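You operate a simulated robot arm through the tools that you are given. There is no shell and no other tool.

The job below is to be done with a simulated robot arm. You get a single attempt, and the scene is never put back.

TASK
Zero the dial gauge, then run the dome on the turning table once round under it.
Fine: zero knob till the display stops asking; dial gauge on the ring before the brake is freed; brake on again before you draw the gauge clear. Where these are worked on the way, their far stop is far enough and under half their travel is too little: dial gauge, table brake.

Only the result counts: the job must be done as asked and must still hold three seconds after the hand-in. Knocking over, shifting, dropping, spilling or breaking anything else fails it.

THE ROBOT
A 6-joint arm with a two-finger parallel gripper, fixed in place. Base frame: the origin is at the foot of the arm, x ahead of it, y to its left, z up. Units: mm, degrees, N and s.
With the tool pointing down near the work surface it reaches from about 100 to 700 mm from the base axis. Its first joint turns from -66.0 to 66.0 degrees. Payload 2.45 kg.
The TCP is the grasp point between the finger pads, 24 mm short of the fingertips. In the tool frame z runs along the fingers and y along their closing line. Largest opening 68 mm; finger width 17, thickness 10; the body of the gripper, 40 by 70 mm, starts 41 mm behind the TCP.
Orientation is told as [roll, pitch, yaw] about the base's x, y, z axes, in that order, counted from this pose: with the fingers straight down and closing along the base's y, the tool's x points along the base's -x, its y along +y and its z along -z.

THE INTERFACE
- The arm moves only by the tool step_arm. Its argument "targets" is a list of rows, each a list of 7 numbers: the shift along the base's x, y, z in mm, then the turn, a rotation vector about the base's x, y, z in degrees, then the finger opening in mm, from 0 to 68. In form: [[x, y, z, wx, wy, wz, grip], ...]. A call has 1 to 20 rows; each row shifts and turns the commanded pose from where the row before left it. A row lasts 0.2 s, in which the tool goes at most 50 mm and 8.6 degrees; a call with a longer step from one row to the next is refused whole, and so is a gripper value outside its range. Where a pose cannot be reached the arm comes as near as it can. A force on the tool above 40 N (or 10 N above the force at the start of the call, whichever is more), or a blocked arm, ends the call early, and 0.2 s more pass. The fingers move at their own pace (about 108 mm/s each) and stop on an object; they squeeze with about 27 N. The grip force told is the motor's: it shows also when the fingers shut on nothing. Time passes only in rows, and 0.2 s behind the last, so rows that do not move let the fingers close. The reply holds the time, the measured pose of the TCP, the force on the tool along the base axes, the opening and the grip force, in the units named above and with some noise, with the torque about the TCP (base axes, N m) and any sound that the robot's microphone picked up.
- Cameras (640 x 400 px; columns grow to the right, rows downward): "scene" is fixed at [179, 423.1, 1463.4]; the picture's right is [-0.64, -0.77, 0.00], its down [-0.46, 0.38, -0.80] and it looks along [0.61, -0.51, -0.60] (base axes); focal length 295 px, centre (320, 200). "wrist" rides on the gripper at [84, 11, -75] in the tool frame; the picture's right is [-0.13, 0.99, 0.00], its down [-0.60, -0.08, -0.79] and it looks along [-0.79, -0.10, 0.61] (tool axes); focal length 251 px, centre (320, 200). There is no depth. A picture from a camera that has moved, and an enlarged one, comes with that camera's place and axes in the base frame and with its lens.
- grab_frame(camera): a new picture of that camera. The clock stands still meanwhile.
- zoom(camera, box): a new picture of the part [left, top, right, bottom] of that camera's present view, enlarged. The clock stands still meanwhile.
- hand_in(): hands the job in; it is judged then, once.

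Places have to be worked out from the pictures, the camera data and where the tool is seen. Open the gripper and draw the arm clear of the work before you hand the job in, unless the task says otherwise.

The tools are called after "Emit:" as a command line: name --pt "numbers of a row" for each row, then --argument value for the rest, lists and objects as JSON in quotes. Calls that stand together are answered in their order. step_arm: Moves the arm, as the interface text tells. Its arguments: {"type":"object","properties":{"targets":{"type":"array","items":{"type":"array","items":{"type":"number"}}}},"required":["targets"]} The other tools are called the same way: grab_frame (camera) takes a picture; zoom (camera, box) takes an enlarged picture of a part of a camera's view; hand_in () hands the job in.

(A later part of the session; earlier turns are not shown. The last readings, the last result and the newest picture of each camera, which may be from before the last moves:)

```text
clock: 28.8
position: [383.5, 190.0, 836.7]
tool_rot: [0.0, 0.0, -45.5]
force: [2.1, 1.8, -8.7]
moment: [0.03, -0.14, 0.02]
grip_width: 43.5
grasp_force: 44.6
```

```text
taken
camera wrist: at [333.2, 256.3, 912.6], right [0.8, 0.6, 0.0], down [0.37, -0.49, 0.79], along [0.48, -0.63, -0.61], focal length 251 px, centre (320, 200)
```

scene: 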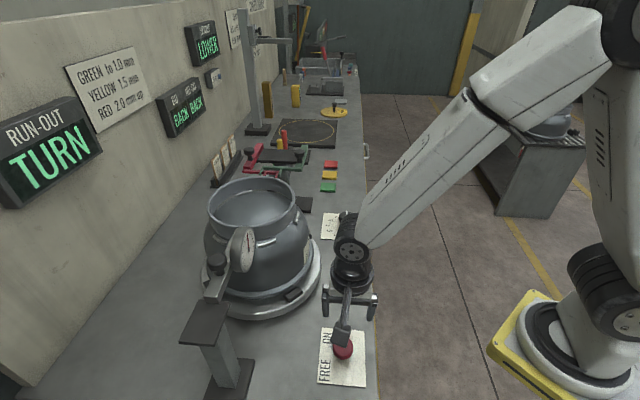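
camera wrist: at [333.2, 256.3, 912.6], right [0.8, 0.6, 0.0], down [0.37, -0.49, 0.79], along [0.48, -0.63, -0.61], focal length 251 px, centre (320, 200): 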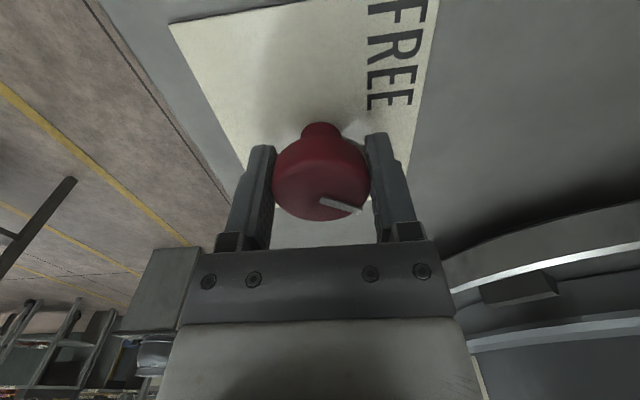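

Gripped at 43.5 mm, well balanced. I turn counter-clockwise in 8° rows, checking torque and sounds on the way.

Emit:
step_arm --pt "0 0 0 0 0 8 32" --pt "0 0 0 0 0 8 32" --pt "0 0 0 0 0 8 32" --pt "0 0 0 0 0 8 32" --pt "0 0 0 0 0 8 32" --pt "0 0 0 0 0 8 32" --pt "0 0 0 0 0 0 32"

Emit:
grab_frame --camera "wrist"

Emit:
grab_frame --camera "scene"

```text
clock: 30.4
position: [382.0, 187.3, 837.6]
tool_rot: [-0.2, 0.3, 2.5]
force: [-10.9, -14.2, 1.1]
moment: [-0.16, 0.03, -0.03]
grip_width: 43.8
grasp_force: 45.2
```

```text
taken
camera wrist: at [299.4, 194.3, 913.1], right [0.09, 1.0, 0.0], down [0.61, -0.05, 0.79], along [0.79, -0.07, -0.61], focal length 251 px, centre (320, 200)
```

wrist: 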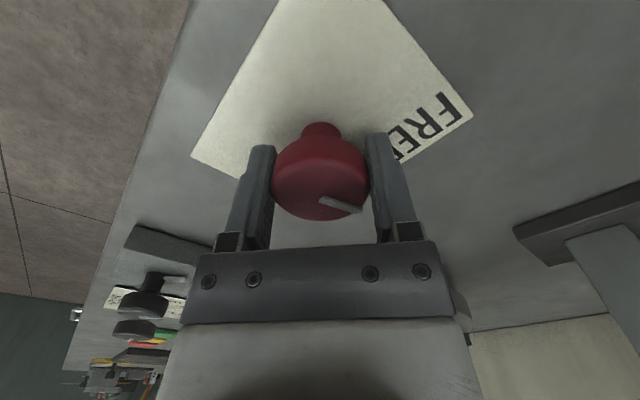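

```text
taken
```

scene: 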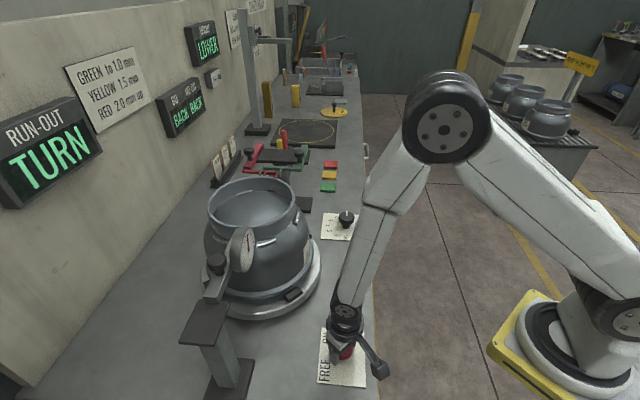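

The knob has turned about 48° with no stop yet; a side force of ~18 N shows the knob axis lies slightly toward −x,−y, so I shift (−1.5,−2.2) and go on turning.

Emit:
step_arm --pt "-1.5 -2.2 0 0 0 0 32" --pt "0 0 0 0 0 8 32" --pt "0 0 0 0 0 8 32" --pt "0 0 0 0 0 8 32" --pt "0 0 0 0 0 0 32"

Emit:
grab_frame --camera "wrist"

Emit:
zoom --camera "scene" --box '[290, 280, 400, 400]'

```text
clock: 31.6
position: [383.9, 186.1, 837.6]
tool_rot: [0.2, -0.1, 26.5]
force: [1.7, -10.9, -2.6]
moment: [0.02, -0.14, -0.74]
grip_width: 43.4
grasp_force: 45.3
```

```text
taken
camera wrist: at [303.8, 158.4, 912.6], right [-0.32, 0.95, 0.0], down [0.57, 0.2, 0.79], along [0.75, 0.26, -0.61], focal length 251 px, centre (320, 200)
```

wrist: 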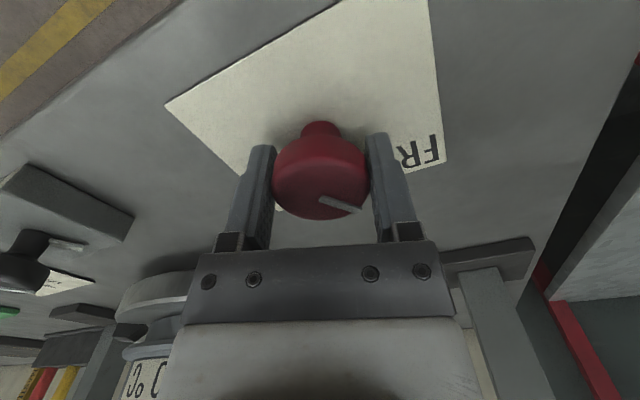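

```text
3.33 times, centred on (345, 340) of scene
camera zoom: at [179.0, 422.9, 1463.5], right [-0.64, -0.77, 0.0], down [-0.46, 0.38, -0.8], along [0.61, -0.51, -0.6], focal length 982 px, centre (237, -267)
```

zoom: 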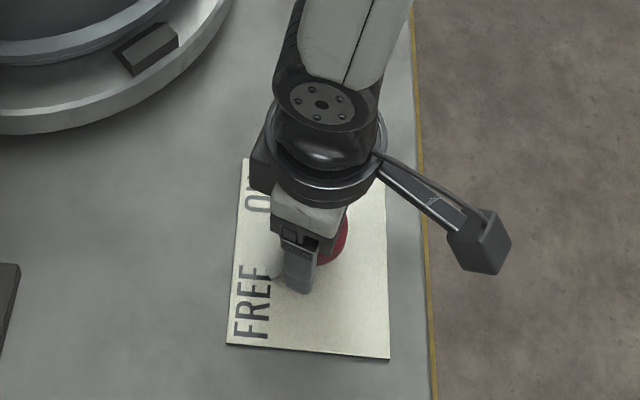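

A resisting torque of −0.74 N·m has appeared at about 72° of turn, with the pointer near FREE. I nudge a few degrees more to confirm it is the stop.

Emit:
step_arm --pt "0 -0.8 0 0 0 4 32" --pt "0 0 0 0 0 0 32" --pt "0 0 0 0 0 0 32"

Emit:
grab_frame --camera "wrist"

```text
clock: 32.4
position: [383.0, 186.9, 837.8]
tool_rot: [0.0, -0.1, 30.4]
force: [3.5, -3.9, -4.6]
moment: [0.06, -0.13, -0.53]
grip_width: 43.2
grasp_force: 44.4
```

```text
taken
camera wrist: at [305.8, 152.6, 912.7], right [-0.39, 0.92, 0.0], down [0.56, 0.24, 0.79], along [0.73, 0.31, -0.61], focal length 251 px, centre (320, 200)
```

wrist: 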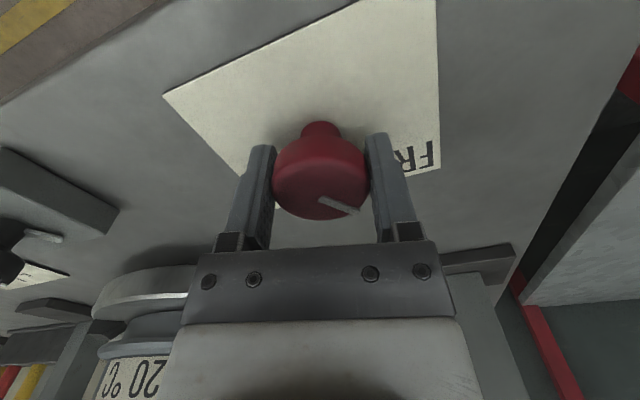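

The pointer shifted slightly in the fingers, suggesting a slip at the stop. One more 6° check, then I compare.

Emit:
step_arm --pt "0 0 0 0 0 6 32" --pt "0 0 0 0 0 0 32"

Emit:
zoom --camera "wrist" --box '[240, 100, 400, 250]'

Emit:
grab_frame --camera "scene"

```text
clock: 33.0
position: [383.7, 186.2, 838.7]
tool_rot: [0.0, 0.0, 36.4]
force: [3.0, -9.7, 5.4]
moment: [-0.07, -0.01, -0.68]
grip_width: 43.4
grasp_force: 45.3
```

```text
2.67 times, centred on (320, 175) of wrist
camera zoom: at [309.3, 144.0, 912.9], right [-0.48, 0.87, 0.0], down [0.53, 0.3, 0.79], along [0.69, 0.38, -0.61], focal length 670 px, centre (320, 267)
```

zoom: 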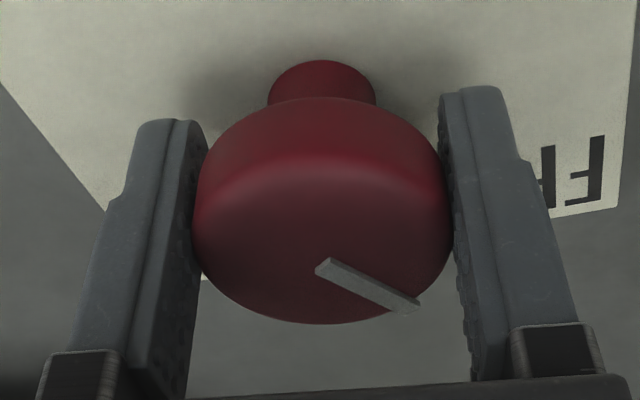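

```text
taken
```

scene: 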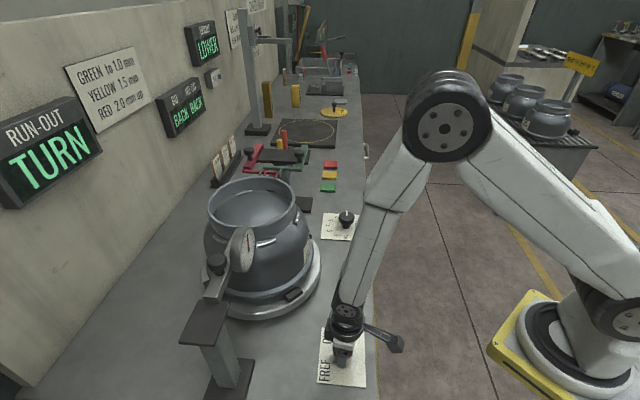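

The pointer has clearly rotated relative to the fingers, so the brake is against its FREE stop. I open, rise clear and check the pointer.

Emit:
step_arm --pt "0 0 0 0 0 0 55" --pt "0 0 0 0 0 0 68" --pt "0 0 10 0 0 0 68" --pt "0 0 40 0 0 0 68" --pt "0 0 45 0 0 0 68" --pt "0 0 45 0 0 0 68" --pt "0 0 0 0 0 0 68"

Emit:
grab_frame --camera "wrist"

Emit:
grab_frame --camera "scene"

```text
clock: 34.6
position: [383.1, 186.2, 978.1]
tool_rot: [0.0, 0.0, 36.3]
force: [1.1, -0.7, 0.1]
moment: [-0.02, 0.04, 0.0]
grip_width: 68.0
grasp_force: 0.1
```

```text
taken
camera wrist: at [309.6, 144.0, 1052.9], right [-0.48, 0.87, 0.0], down [0.53, 0.3, 0.79], along [0.69, 0.38, -0.61], focal length 251 px, centre (320, 200)
```

wrist: 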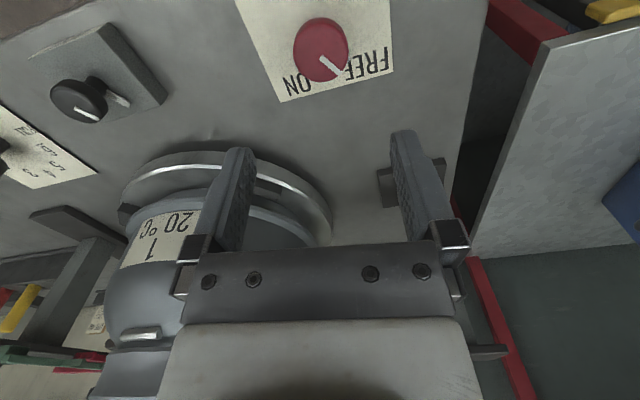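

```text
taken
```

scene: 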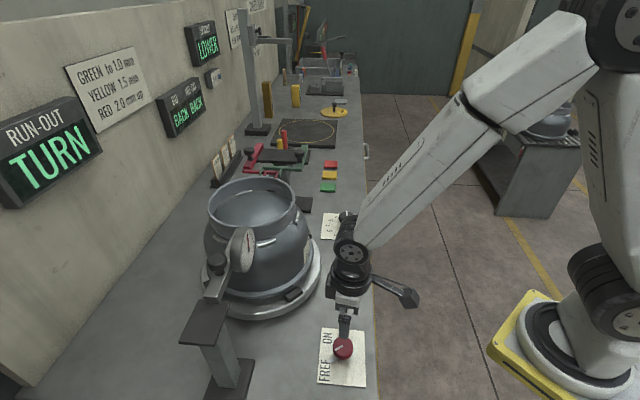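

The brake pointer now points at FREE (turned about 68°) and the display still says TURN. Next I examine the lugs on the table rim from close: moving to about (480,195,950) with yaw back to 0.

Emit:
step_arm --pt "19 2 -5 0 0 -7.3 68" --pt "19 2 -5 0 0 -7.3 68" --pt "19 2 -5 0 0 -7.3 68" --pt "19 2 -5 0 0 -7.3 68" --pt "19 2 -5 0 0 -7.1 68" --pt "0 0 0 0 0 0 68"

Emit:
grab_frame --camera "wrist"

Emit:
grab_frame --camera "scene"

```text
clock: 36.0
position: [477.0, 196.4, 953.4]
tool_rot: [0.0, -0.1, 0.1]
force: [0.1, 0.3, 0.3]
moment: [-0.04, -0.01, 0.02]
grip_width: 68.3
grasp_force: 0.0
```

```text
taken
camera wrist: at [393.8, 206.5, 1027.8], right [0.13, 0.99, 0.0], down [0.6, -0.08, 0.79], along [0.79, -0.1, -0.61], focal length 251 px, centre (320, 200)
```

wrist: 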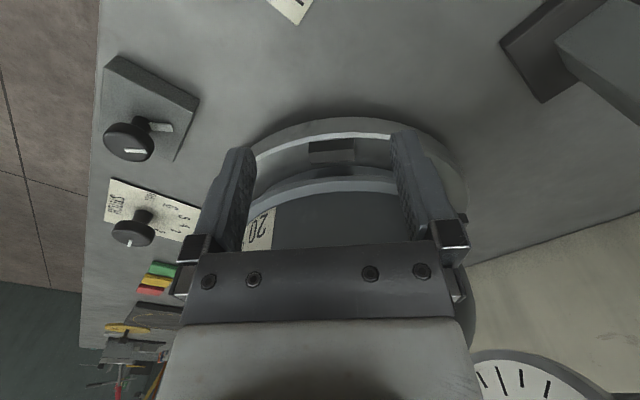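

```text
taken
```

scene: 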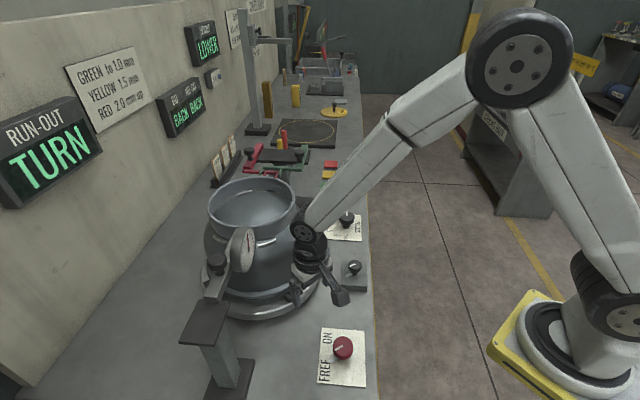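

Emit:
zoom --camera "wrist" --box '[220, 100, 480, 262]'

Emit:
zoom --camera "scene" --box '[190, 220, 340, 330]'

```text
2.46 times, centred on (350, 181) of wrist
camera zoom: at [393.8, 206.5, 1027.8], right [0.13, 0.99, 0.0], down [0.6, -0.08, 0.79], along [0.79, -0.1, -0.61], focal length 619 px, centre (246, 247)
```

zoom: 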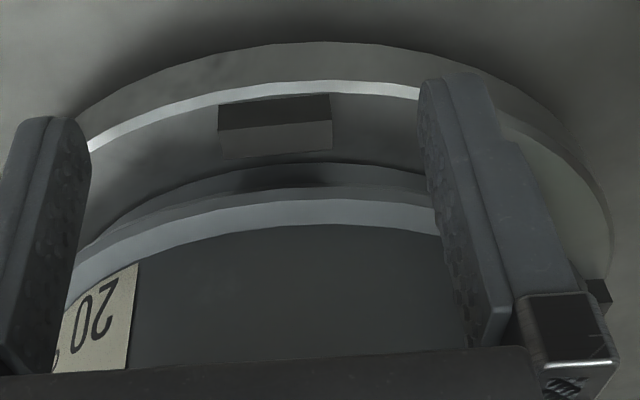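

```text
3.64 times, centred on (265, 275) of scene
camera zoom: at [179.0, 423.1, 1463.4], right [-0.64, -0.77, 0.0], down [-0.46, 0.38, -0.8], along [0.61, -0.51, -0.6], focal length 1071 px, centre (520, -73)
```

zoom: 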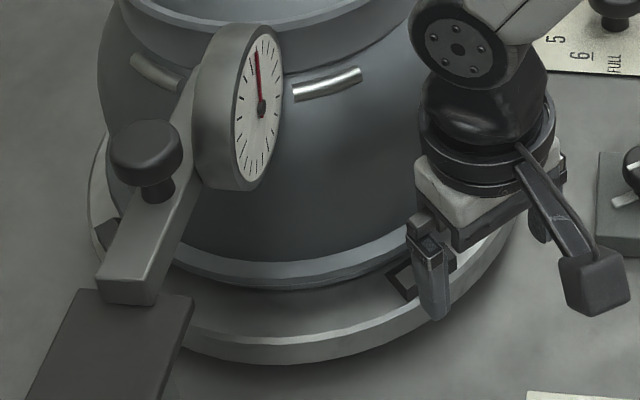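

The lugs are blocks about 42 mm long by 16 mm deep, four at 90°; a vertical tool would foul the dome's bulge, so I tilt the fingers inward 24° about y at a stand-off and view the lug again for a better height fix.

Emit:
step_arm --pt "0 0 0 0 -8 0 68" --pt "0 0 0 0 -8 0 68" --pt "0 0 0 0 -8 0 68" --pt "0 0 -20 0 0 0 60" --pt "0 0 0 0 0 0 60"

Emit:
grab_frame --camera "wrist"

Emit:
grab_frame --camera "scene"

```text
clock: 37.2
position: [477.7, 195.9, 933.9]
tool_rot: [0.0, -23.9, 0.1]
force: [-0.2, -0.2, 0.3]
moment: [0.02, 0.02, -0.02]
grip_width: 60.2
grasp_force: 0.1
```

```text
taken
camera wrist: at [370.9, 206.3, 966.9], right [0.12, 0.99, 0.05], down [0.23, -0.08, 0.97], along [0.97, -0.1, -0.24], focal length 251 px, centre (320, 200)
```

wrist: 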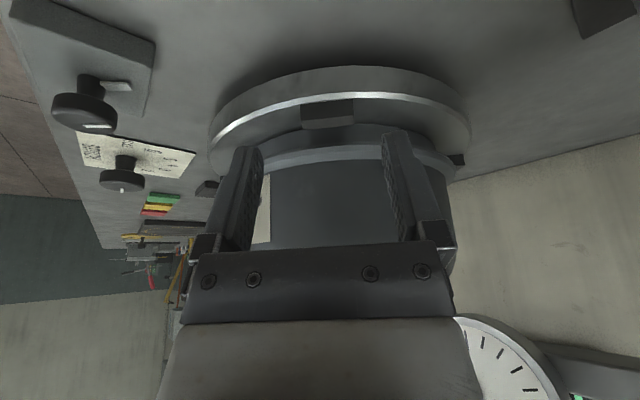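

```text
taken
```

scene: 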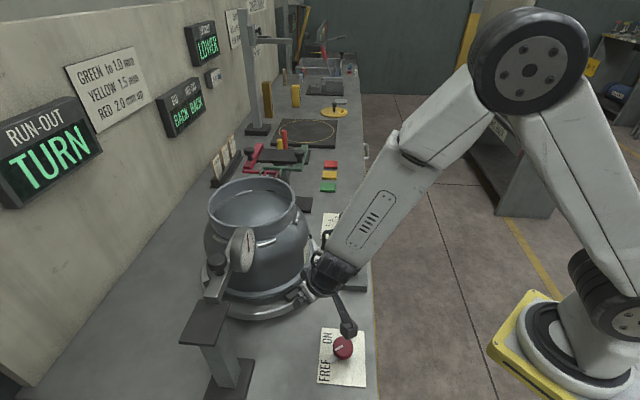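

I zoom on the lug and flange in this lower-angle view.

Emit:
zoom --camera "wrist" --box '[200, 50, 480, 225]'

```text
2.29 times, centred on (340, 138) of wrist
camera zoom: at [370.9, 206.3, 966.9], right [0.12, 0.99, 0.05], down [0.23, -0.08, 0.97], along [0.97, -0.1, -0.24], focal length 575 px, centre (274, 343)
```

zoom: 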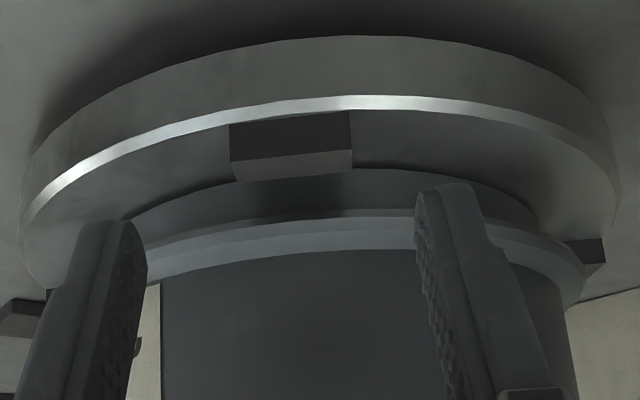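

Two views give the lug A block at x 542–555, y≈198.5, top z≈861, plate top z≈847, dome axis near (690,199.5), lug circle radius ≈143. I will straddle the lug with the fingers as an open fork and carry it round; first I approach to just above it.

Emit:
step_arm --pt "20 1 -10 0 0 0 54" --pt "20 1 -10 0 0 0 54" --pt "19 1 -9 0 0 0 54" --pt "0 0 0 0 0 0 54"

Emit:
grab_frame --camera "wrist"

Emit:
zoom --camera "scene" --box '[220, 220, 370, 330]'

```text
clock: 38.2
position: [538.0, 200.4, 903.6]
tool_rot: [-0.1, -24.0, 0.2]
force: [0.3, 0.4, 0.8]
moment: [-0.03, 0.0, -0.02]
grip_width: 53.9
grasp_force: 0.1
```

```text
taken
camera wrist: at [430.5, 209.8, 938.2], right [0.12, 0.99, 0.05], down [0.23, -0.08, 0.97], along [0.97, -0.1, -0.24], focal length 251 px, centre (320, 200)
```

wrist: 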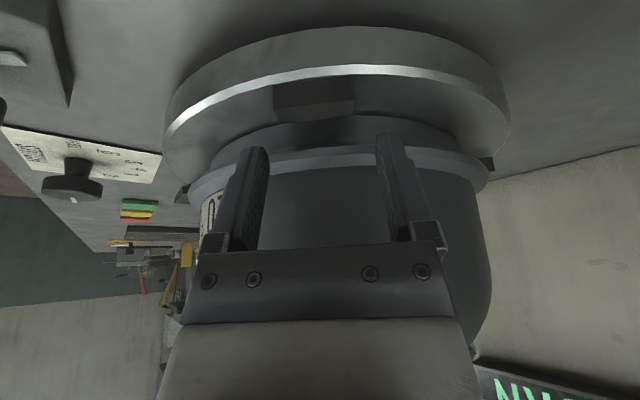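

```text
3.64 times, centred on (295, 275) of scene
camera zoom: at [179.0, 423.1, 1463.4], right [-0.64, -0.77, 0.0], down [-0.46, 0.38, -0.8], along [0.61, -0.51, -0.6], focal length 1071 px, centre (411, -73)
```

zoom: 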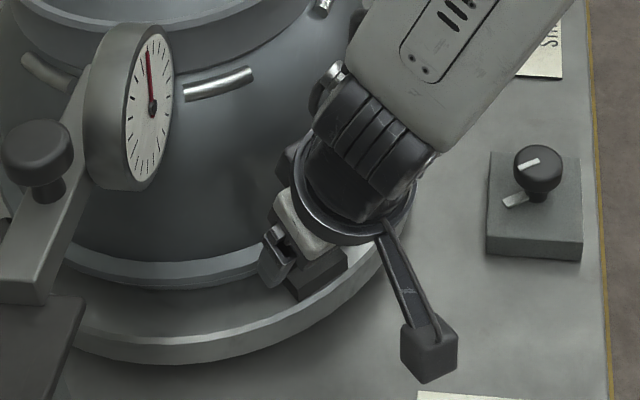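

Refitting the plate circle from scene and wrist gives axis C≈(685,197), plate radius 153.5, lug centre radius ≈136. The fork is in line with the lug; I lower it 30 mm so the tips come about 5 mm above the plate.

Emit:
step_arm --pt "1 -1.5 -14 0 0 0 54" --pt "0 0 -8 0 0 0 54" --pt "0 0 -5 0 0 0 54" --pt "0 0 -3 0 0 0 54" --pt "0 0 0 0 0 0 54"

Emit:
grab_frame --camera "wrist"

Emit:
zoom --camera "scene" --box '[220, 220, 370, 330]'

```text
clock: 39.4
position: [539.3, 198.3, 876.0]
tool_rot: [0.1, -24.1, 0.1]
force: [-5.2, -0.6, 18.6]
moment: [-0.19, 0.06, -0.03]
grip_width: 53.9
grasp_force: 0.0
```

```text
taken
camera wrist: at [431.7, 208.1, 909.0], right [0.12, 0.99, 0.05], down [0.23, -0.08, 0.97], along [0.97, -0.1, -0.23], focal length 251 px, centre (320, 200)
```

wrist: 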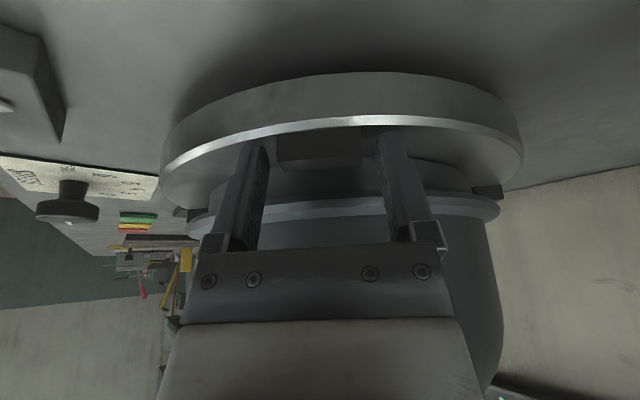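

```text
3.64 times, centred on (295, 275) of scene
camera zoom: at [178.5, 423.0, 1463.5], right [-0.64, -0.77, 0.0], down [-0.46, 0.38, -0.8], along [0.61, -0.51, -0.6], focal length 1071 px, centre (411, -73)
```

zoom: 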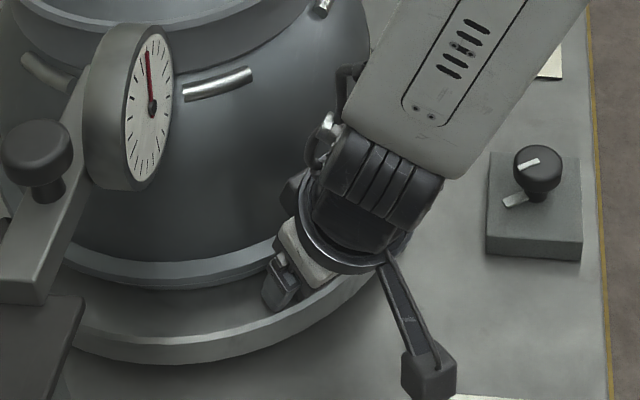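

The tips just touched the plate (18.6 N), so plate top is near z 850; I lift 4 mm to hover clear. The lug is centred between the fingers, so I carry the fork 28° counter-clockwise round C with the yaw following, then check.

Emit:
step_arm --pt "0 0 4 0 0 0 54" --pt "0.27 -10.17 0 0 0 4 54" --pt "0.97 -10.12 0 0 0 4 54" --pt "1.68 -10.03 0 0 0 4 54" --pt "2.37 -9.89 0 0 0 4 54" --pt "3.06 -9.7 0 0 0 4 54" --pt "0 0 0 0 0 0 54"

Emit:
grab_frame --camera "wrist"

Emit:
grab_frame --camera "scene"

```text
clock: 41.0
position: [528.5, 183.9, 874.6]
tool_rot: [0.0, -24.0, 20.2]
force: [0.6, 1.3, -0.3]
moment: [-0.04, 0.0, 0.01]
grip_width: 53.7
grasp_force: 0.0
out of reach, approached as far as the arm can: row 5, 6
```

```text
taken
camera wrist: at [423.9, 155.8, 909.1], right [-0.23, 0.97, 0.05], down [0.24, 0.01, 0.97], along [0.94, 0.24, -0.24], focal length 251 px, centre (320, 200)
```

wrist: 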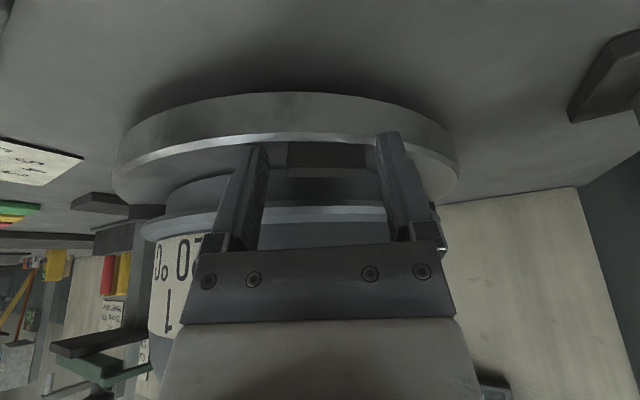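

```text
taken
```

scene: 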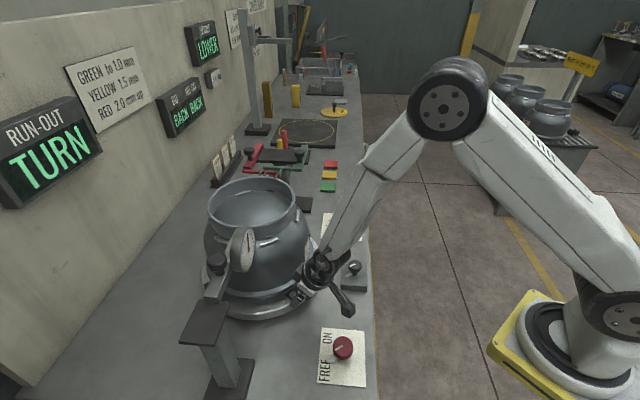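

The arm stopped short: a 24° tilt lines the tool up with the forearm (wrist singularity). I lift straight off the lug and reduce the tilt to about 13°, which still clears the dome but keeps away from that singularity.

Emit:
step_arm --pt "-3 0 12 0 0 0 54" --pt "-3 0 12 0 0 0 54" --pt "-3 0 12 0 0 0 54" --pt "0 0 0 -1.9 5.2 0 54" --pt "0 0 0 -1.9 5.2 0 54" --pt "0 0 0 0 0 0 54"

Emit:
grab_frame --camera "wrist"

Emit:
grab_frame --camera "scene"

```text
clock: 42.4
position: [531.4, 173.5, 913.7]
tool_rot: [-4.2, -22.9, 20.2]
force: [-0.2, -0.3, -0.4]
moment: [-0.01, -0.01, 0.03]
grip_width: 54.0
grasp_force: 0.0
out of reach, approached as far as the arm can: row 4, 5
```

```text
taken
camera wrist: at [425.7, 151.8, 948.9], right [-0.2, 0.98, -0.02], down [0.24, 0.07, 0.97], along [0.95, 0.19, -0.25], focal length 251 px, centre (320, 200)
```

wrist: 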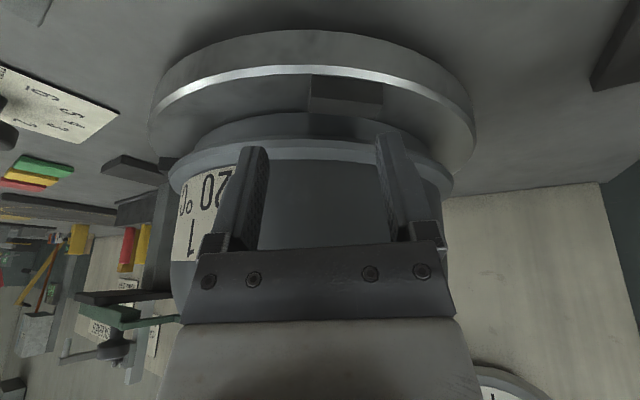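

```text
taken
```

scene: 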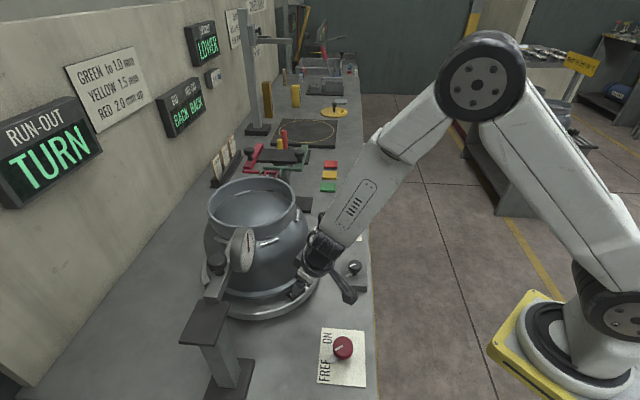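

The wrist stayed caught near the singularity, so I back out the way it came: yaw back to 0, then the tilt back toward vertical, at a safe stand-off from the dome.

Emit:
step_arm --pt "-6 6 8 0 0 -5 54" --pt "-6 6 8 0 0 -5 54" --pt "-6 6 8 0 0 -5 54" --pt "-6 6 8 0 0 -5 54" --pt "0 0 0 0 6 0 54" --pt "0 0 0 0 6 0 54" --pt "0 0 0 0 6 0 54" --pt "0 0 0 4.2 5 0 54" --pt "0 0 0 0 0 0 54"

Emit:
grab_frame --camera "wrist"

```text
clock: 44.4
position: [512.1, 188.0, 939.5]
tool_rot: [0.0, 2.4, 3.1]
force: [-0.2, -1.0, -0.2]
moment: [0.0, 0.0, -0.02]
grip_width: 54.1
grasp_force: 0.1
out of reach, approached as far as the arm can: row 1
```

```text
taken
camera wrist: at [431.6, 194.5, 1017.8], right [0.07, 1.0, 0.0], down [0.64, -0.04, 0.77], along [0.76, -0.06, -0.64], focal length 251 px, centre (320, 200)
```

wrist: 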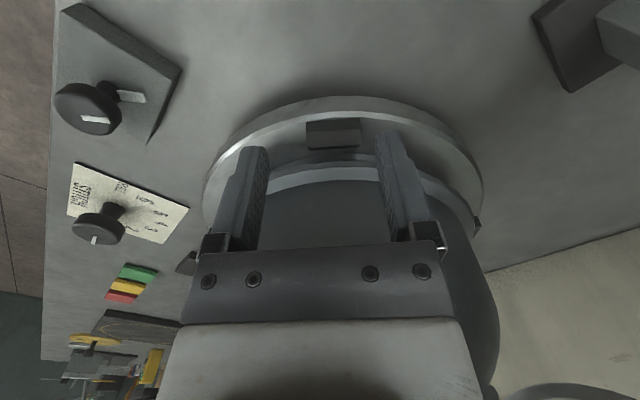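

Back to a near-vertical tool at (512,188,939.5), with lug A now near φ≈181°. I set a 13° tilt and move above the lug.

Emit:
step_arm --pt "0 0 0 0 -7.7 -1.1 54" --pt "0 0 0 0 -7.7 0 54" --pt "8 2 -12 0 0 0 54" --pt "8 2 -12 0 0 0 54" --pt "8.5 2.4 -10 0 0 0 54" --pt "0 0 0 0 0 0 54"

Emit:
grab_frame --camera "wrist"

Emit:
zoom --camera "scene" --box '[220, 220, 370, 330]'

```text
clock: 45.8
position: [538.0, 194.2, 907.4]
tool_rot: [-0.6, -13.0, 2.1]
force: [0.1, -0.2, 0.1]
moment: [0.02, -0.01, 0.05]
grip_width: 54.0
grasp_force: 0.0
```

```text
taken
camera wrist: at [438.5, 202.5, 959.8], right [0.09, 1.0, 0.02], down [0.41, -0.06, 0.91], along [0.91, -0.08, -0.41], focal length 251 px, centre (320, 200)
```

wrist: 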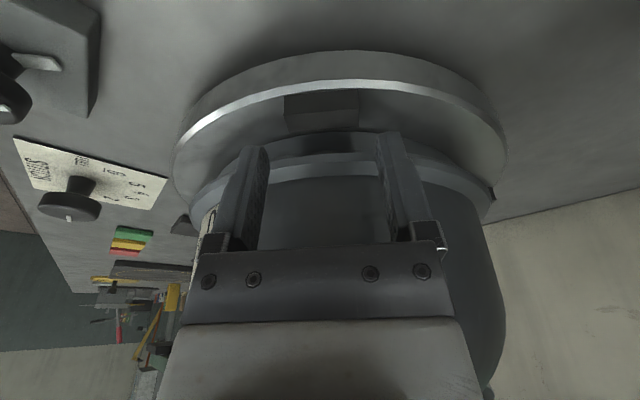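

```text
3.64 times, centred on (295, 275) of scene
camera zoom: at [179.0, 423.1, 1463.4], right [-0.64, -0.77, 0.0], down [-0.46, 0.38, -0.8], along [0.61, -0.51, -0.6], focal length 1071 px, centre (411, -73)
```

zoom: 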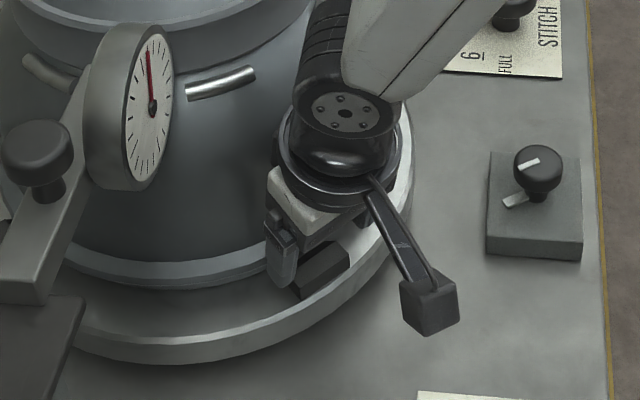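

The lug is centred in the fork view. I lower 30 mm to z≈877 so the tips hover a few millimetres above the plate either side of the lug.

Emit:
step_arm --pt "-0.7 0.5 -14 0 0 0 54" --pt "0 0 -9 0 0 0 54" --pt "0 0 -5 0 0 0 54" --pt "0 0 -2 0 0 0 54" --pt "0 0 0 0 0 0 54"

Emit:
grab_frame --camera "wrist"

```text
clock: 47.0
position: [535.5, 196.4, 875.0]
tool_rot: [-0.6, -13.0, 2.1]
force: [-0.9, -0.4, -0.4]
moment: [-0.05, 0.01, -0.01]
grip_width: 53.9
grasp_force: 0.1
```

```text
taken
camera wrist: at [437.3, 203.2, 929.6], right [0.09, 1.0, 0.02], down [0.41, -0.06, 0.91], along [0.91, -0.08, -0.41], focal length 251 px, centre (320, 200)
```

wrist: 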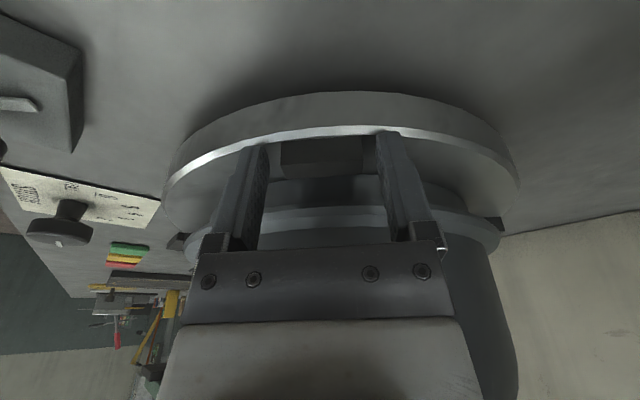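

Hovering with no contact force and the lug inside the fork. I drive 20° counter-clockwise around C and check that the arm follows and the table turns.

Emit:
step_arm --pt "0.51 -10.35 0 0 0 4 54" --pt "1.23 -10.29 0 0 0 4 54" --pt "1.94 -10.18 0 0 0 4 54" --pt "2.65 -10.02 0 0 0 4 54" --pt "3.34 -9.81 0 0 0 4 54" --pt "0 0 0 0 0 0 54"

Emit:
grab_frame --camera "wrist"

Emit:
grab_frame --camera "scene"

```text
clock: 48.4
position: [545.2, 145.3, 876.1]
tool_rot: [-0.6, -13.0, 22.0]
force: [-0.9, 0.0, -0.8]
moment: [-0.02, -0.02, 0.02]
grip_width: 53.9
grasp_force: 0.1
```

```text
taken
camera wrist: at [450.2, 118.3, 929.7], right [-0.25, 0.97, 0.02], down [0.41, 0.09, 0.91], along [0.88, 0.24, -0.41], focal length 251 px, centre (320, 200)
```

wrist: 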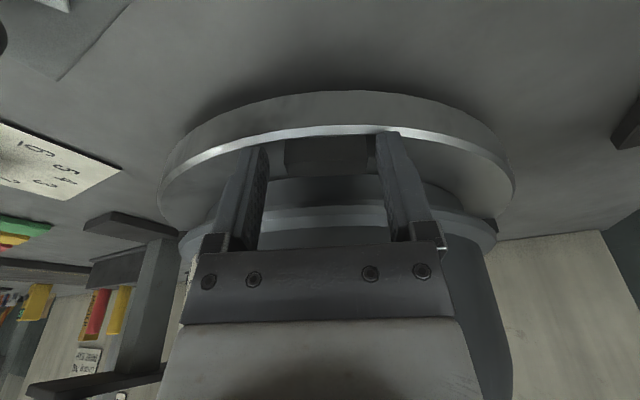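

```text
taken
```

scene: 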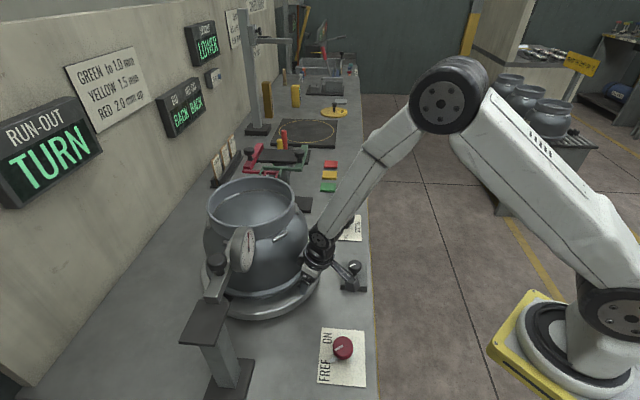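

The fork carries the lug (dome handles have shifted round) with almost no force. I continue another 40° on the same circle.

Emit:
step_arm --pt "4.02 -9.56 0 0 0 4 54" --pt "4.67 -9.25 0 0 0 4 54" --pt "5.31 -8.9 0 0 0 4 54" --pt "5.92 -8.51 0 0 0 4 54" --pt "6.49 -8.08 0 0 0 4 54" --pt "7.04 -7.6 0 0 0 4 54" --pt "7.56 -7.09 0 0 0 4 54" --pt "8.03 -6.55 0 0 0 4 54" --pt "8.47 -5.97 0 0 0 4 54" --pt "8.87 -5.37 0 0 0 4 54" --pt "0 0 0 0 0 0 54"

Emit:
grab_frame --camera "wrist"

Emit:
grab_frame --camera "scene"

```text
clock: 50.8
position: [611.4, 67.2, 875.4]
tool_rot: [-0.6, -13.0, 62.1]
force: [-5.5, -10.7, 3.8]
moment: [0.59, -0.29, -0.13]
grip_width: 54.4
grasp_force: 0.0
```

```text
taken
camera wrist: at [555.8, -15.3, 929.7], right [-0.82, 0.58, 0.02], down [0.25, 0.33, 0.91], along [0.52, 0.75, -0.42], focal length 251 px, centre (320, 200)
```

wrist: 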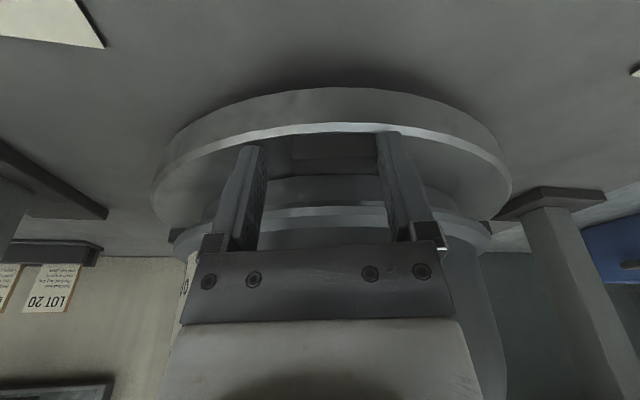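

```text
taken
```

scene: 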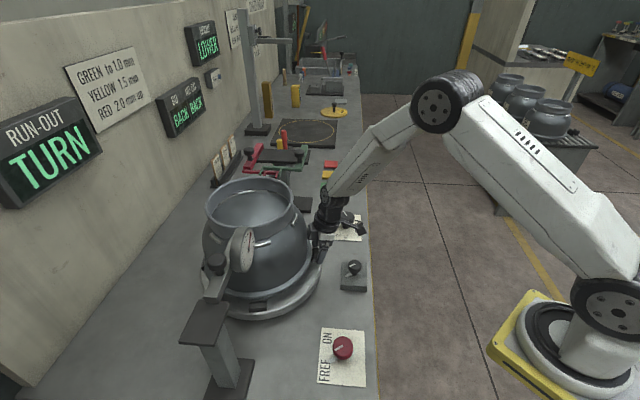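

The table is following, now about 58° on, but a 12 N outward force acting about 54 mm above the TCP suggests the palm is brushing the dome body. I look closely before going on.

Emit:
zoom --camera "scene" --box '[230, 170, 380, 280]'

Emit:
zoom --camera "wrist" --box '[140, 80, 520, 320]'

```text
3.64 times, centred on (305, 225) of scene
camera zoom: at [178.8, 422.8, 1463.5], right [-0.64, -0.77, 0.0], down [-0.46, 0.38, -0.8], along [0.61, -0.51, -0.6], focal length 1071 px, centre (374, 109)
```

zoom: 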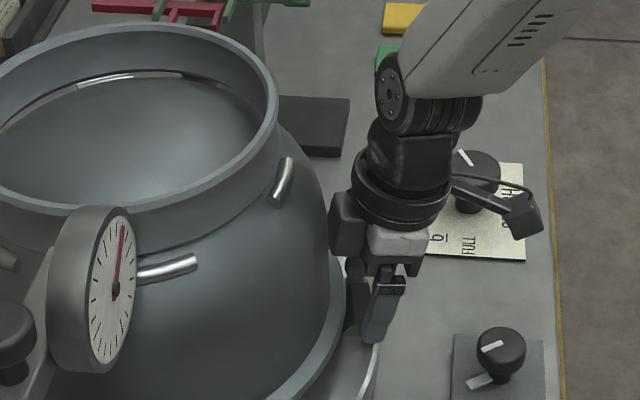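

```text
1.67 times, centred on (330, 200) of wrist
camera zoom: at [555.8, -15.3, 929.7], right [-0.82, 0.58, 0.02], down [0.25, 0.33, 0.91], along [0.52, 0.75, -0.42], focal length 419 px, centre (303, 200)
```

zoom: 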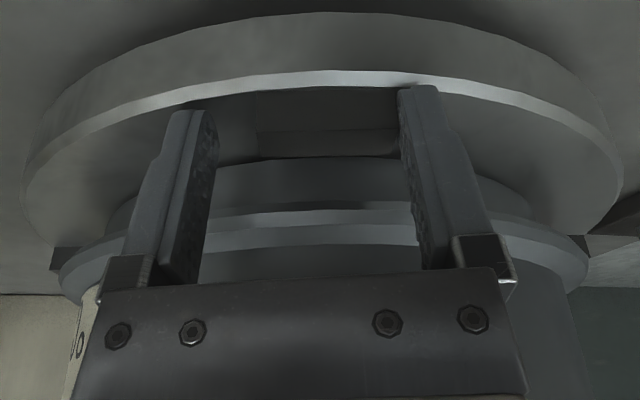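

A housing block on the inner side of the gripper was brushing the dome. Combined views put the true axis nearer C≈(692.5,197), so I move the fork 5 mm outward, add 2.5° tilt, and carry on to about φ=262°.

Emit:
step_arm --pt "-2.65 -4.24 0 2.2 -1.17 0 54" --pt "9.55 -5.51 0 0 0 3.4 54" --pt "9.91 -4.84 0 0 0 3.4 54" --pt "10.23 -4.13 0 0 0 3.4 54" --pt "0 0 0 0 0 0 54"

Emit:
grab_frame --camera "wrist"

Emit:
zoom --camera "scene" --box '[230, 170, 380, 280]'

```text
clock: 52.0
position: [638.7, 48.8, 876.3]
tool_rot: [-0.7, -15.4, 72.4]
force: [-0.1, 0.4, -1.0]
moment: [0.0, 0.0, -0.03]
grip_width: 54.1
grasp_force: 0.1
```

```text
taken
camera wrist: at [598.6, -44.3, 925.4], right [-0.91, 0.42, 0.02], down [0.18, 0.33, 0.93], along [0.38, 0.84, -0.38], focal length 251 px, centre (320, 200)
```

wrist: 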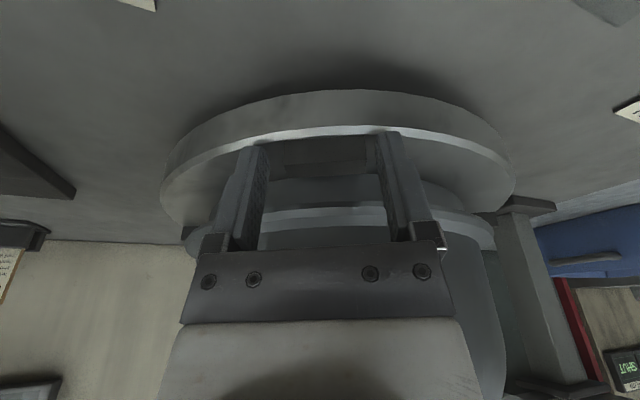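

```text
3.64 times, centred on (305, 225) of scene
camera zoom: at [179.0, 423.1, 1463.4], right [-0.64, -0.77, 0.0], down [-0.46, 0.38, -0.8], along [0.61, -0.51, -0.6], focal length 1071 px, centre (374, 109)
```

zoom: 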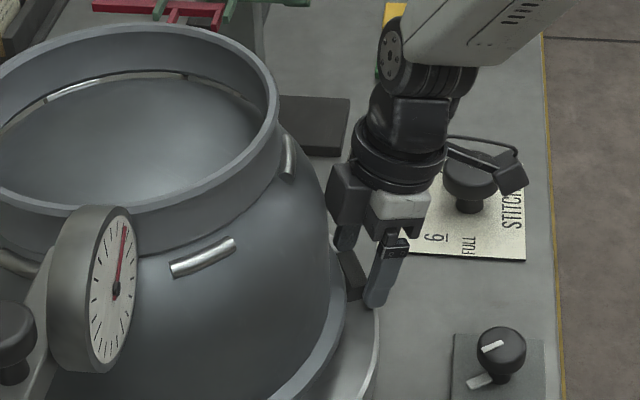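

Clear of the dome now (no force). I finish this stroke to about φ=262°.

Emit:
step_arm --pt "10.49 -3.41 0 0 0 3.4 54" --pt "10.7 -2.67 0 0 0 3.4 54" --pt "10.86 -1.91 0 0 0 3.4 54" --pt "0 0 0 0 0 0 54"

Emit:
grab_frame --camera "wrist"

Emit:
grab_frame --camera "scene"

```text
clock: 53.0
position: [671.7, 41.4, 875.0]
tool_rot: [-0.6, -15.6, 82.6]
force: [-0.8, -0.3, -0.7]
moment: [0.0, 0.0, -0.03]
grip_width: 54.0
grasp_force: 0.0
```

```text
taken
camera wrist: at [647.2, -57.8, 924.9], right [-0.97, 0.25, 0.02], down [0.12, 0.36, 0.93], along [0.23, 0.9, -0.38], focal length 251 px, centre (320, 200)
```

wrist: 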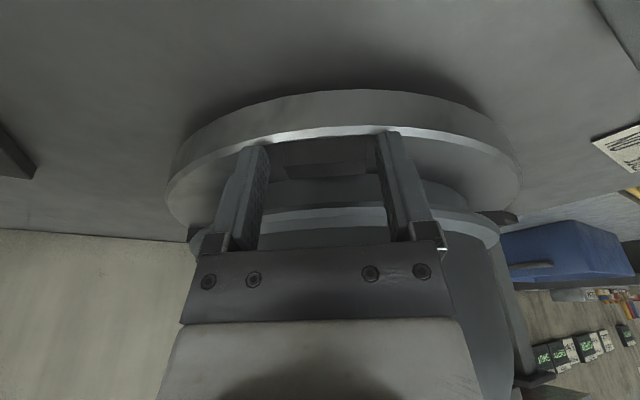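

```text
taken
```

scene: 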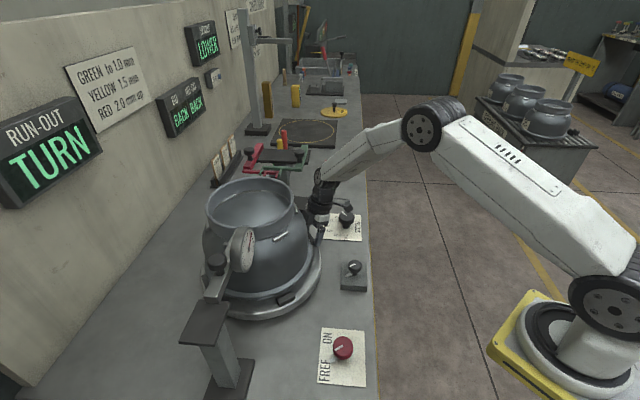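

Stroke one is done (about 81°) and the next lug has come round to about φ≈171°. I lift the fork clear and swing it back round the near side to φ≈174° with the yaw unwinding.

Emit:
step_arm --pt "0 0 20 0 0 0 54" --pt "-1 -7 20 0 0 0 54" --pt "-22.52 4.79 0 0 0 -8.05 54" --pt "-21.63 7.87 0 0 0 -8.05 54" --pt "-20.33 10.81 0 0 0 -8.05 54" --pt "-18.62 13.53 0 0 0 -8.05 54" --pt "-16.56 15.99 0 0 0 -8.05 54" --pt "-14.17 18.14 0 0 0 -8.05 54" --pt "-11.51 19.94 0 0 0 -8.05 54" --pt "-8.62 21.34 0 0 0 -8.05 54" --pt "-5.57 22.34 0 0 0 -8.05 54" --pt "-2.41 22.89 0 0 0 -8.05 54" --pt "0.8 23.01 0 0 0 -8.05 54" --pt "0 0 0 0 0 0 54"

Emit:
grab_frame --camera "wrist"

Emit:
grab_frame --camera "scene"

```text
clock: 56.0
position: [529.9, 217.0, 915.7]
tool_rot: [-0.6, -15.5, -6.1]
force: [0.2, 0.7, 0.0]
moment: [0.04, 0.0, 0.01]
grip_width: 54.0
grasp_force: 0.0
```

```text
taken
camera wrist: at [430.5, 237.6, 965.2], right [0.23, 0.97, 0.02], down [0.36, -0.11, 0.93], along [0.9, -0.21, -0.38], focal length 251 px, centre (320, 200)
```

wrist: 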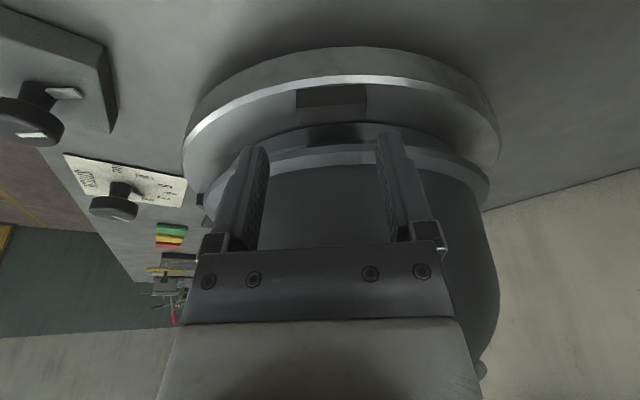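

```text
taken
```

scene: 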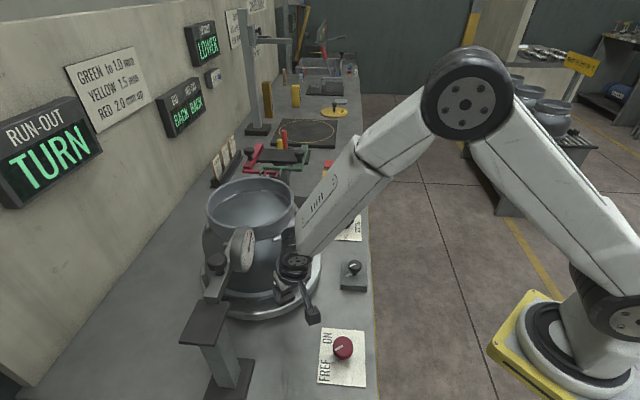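

The second lug is at about (542,219), φ≈171.5°. I line up the fork (r≈158) and lower to the same hover height.

Emit:
step_arm --pt "3 2 -10 0 0 -2.4 54" --pt "3 1.5 -14 0 0 0 54" --pt "0 0 -8 0 0 0 54" --pt "0 0 -5 0 0 0 54" --pt "0 0 -2 0 0 0 54" --pt "0 0 0 0 0 0 54"

Emit:
grab_frame --camera "wrist"

```text
clock: 57.4
position: [535.1, 218.9, 875.7]
tool_rot: [-0.6, -15.5, -8.5]
force: [-0.9, -0.4, 0.0]
moment: [-0.02, -0.01, 0.02]
grip_width: 54.0
grasp_force: 0.1
```

```text
taken
camera wrist: at [437.3, 244.5, 925.8], right [0.27, 0.96, 0.02], down [0.36, -0.12, 0.93], along [0.89, -0.24, -0.38], focal length 251 px, centre (320, 200)
```

wrist: 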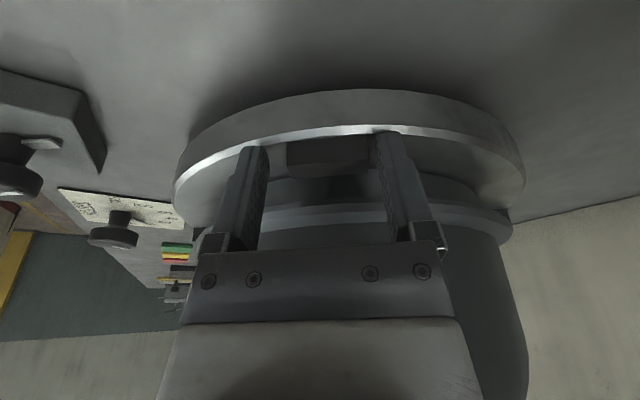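

The lug is inside the fork without contact. I sweep this stroke in two halves; first 45° counter-clockwise about C=(692.5,197).

Emit:
step_arm --pt "-1.37 -13.74 0 0 0 5 54" --pt "-0.17 -13.81 0 0 0 5 54" --pt "1.04 -13.77 0 0 0 5 54" --pt "2.23 -13.63 0 0 0 5 54" --pt "3.41 -13.38 0 0 0 5 54" --pt "4.56 -13.03 0 0 0 5 54" --pt "5.68 -12.59 0 0 0 5 54" --pt "6.76 -12.04 0 0 0 5 54" --pt "7.78 -11.41 0 0 0 5 54" --pt "0 0 0 0 0 0 54"

Emit:
grab_frame --camera "wrist"

Emit:
grab_frame --camera "scene"

```text
clock: 59.6
position: [565.0, 101.4, 876.9]
tool_rot: [-0.6, -15.6, 36.6]
force: [-0.8, 0.7, -0.2]
moment: [-0.02, -0.01, -0.01]
grip_width: 53.8
grasp_force: 0.1
```

```text
taken
camera wrist: at [477.7, 50.0, 925.9], right [-0.49, 0.87, 0.03], down [0.34, 0.16, 0.93], along [0.8, 0.46, -0.38], focal length 251 px, centre (320, 200)
```

wrist: 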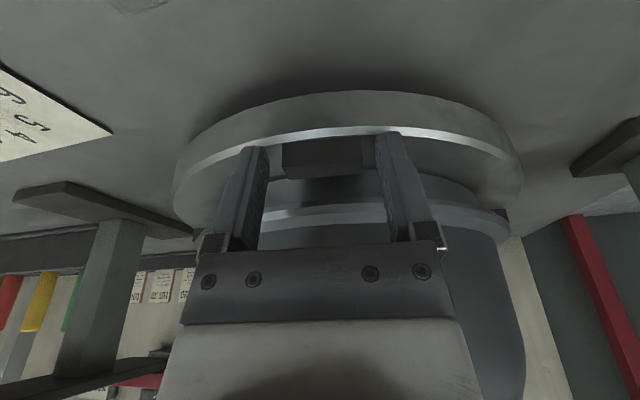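

```text
taken
```

scene: 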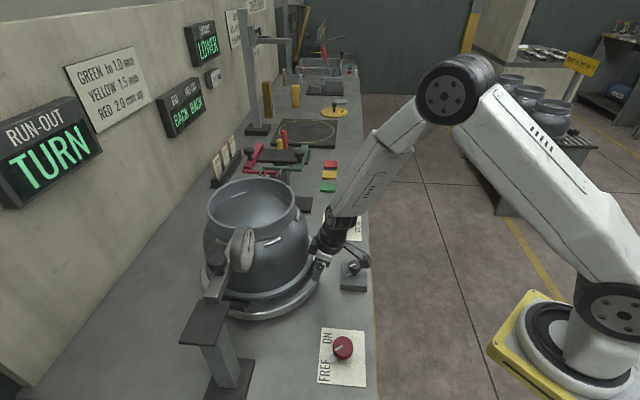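

Smooth, with no force. Second half of the stroke, 45° more.

Emit:
step_arm --pt "8.75 -10.69 0 0 0 5 54" --pt "9.65 -9.88 0 0 0 5 54" --pt "10.47 -9.01 0 0 0 5 54" --pt "11.21 -8.06 0 0 0 5 54" --pt "11.87 -7.05 0 0 0 5 54" --pt "12.44 -5.99 0 0 0 5 54" --pt "12.92 -4.88 0 0 0 5 54" --pt "13.29 -3.74 0 0 0 5 54" --pt "13.57 -2.56 0 0 0 5 54" --pt "0 0 0 0 0 0 54"

Emit:
grab_frame --camera "wrist"

Emit:
grab_frame --camera "scene"

```text
clock: 61.8
position: [670.2, 37.8, 876.0]
tool_rot: [-0.7, -15.5, 81.6]
force: [0.2, 0.5, -0.5]
moment: [0.03, -0.02, -0.01]
grip_width: 54.1
grasp_force: 0.1
```

```text
taken
camera wrist: at [643.6, -60.0, 926.1], right [-0.96, 0.27, 0.02], down [0.12, 0.36, 0.93], along [0.24, 0.89, -0.38], focal length 251 px, centre (320, 200)
```

wrist: 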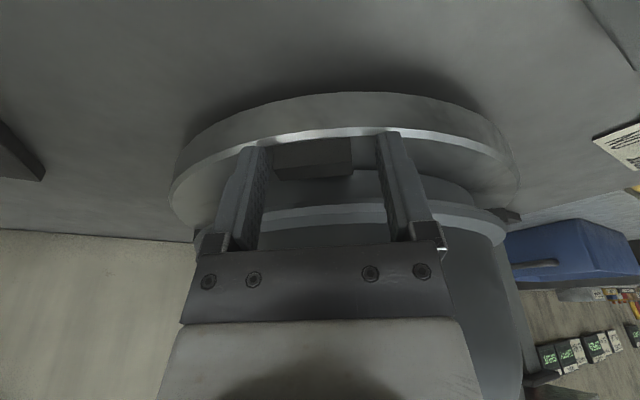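

```text
taken
```

scene: 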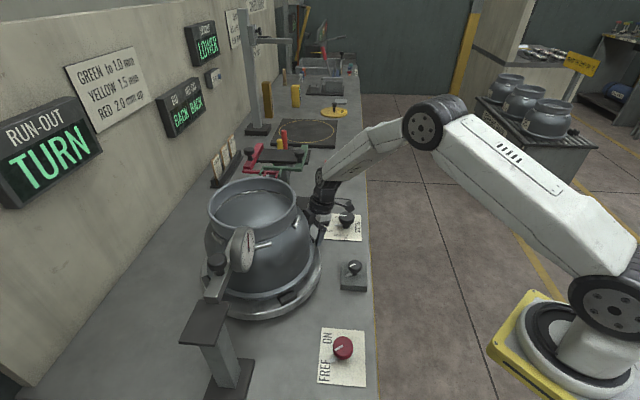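

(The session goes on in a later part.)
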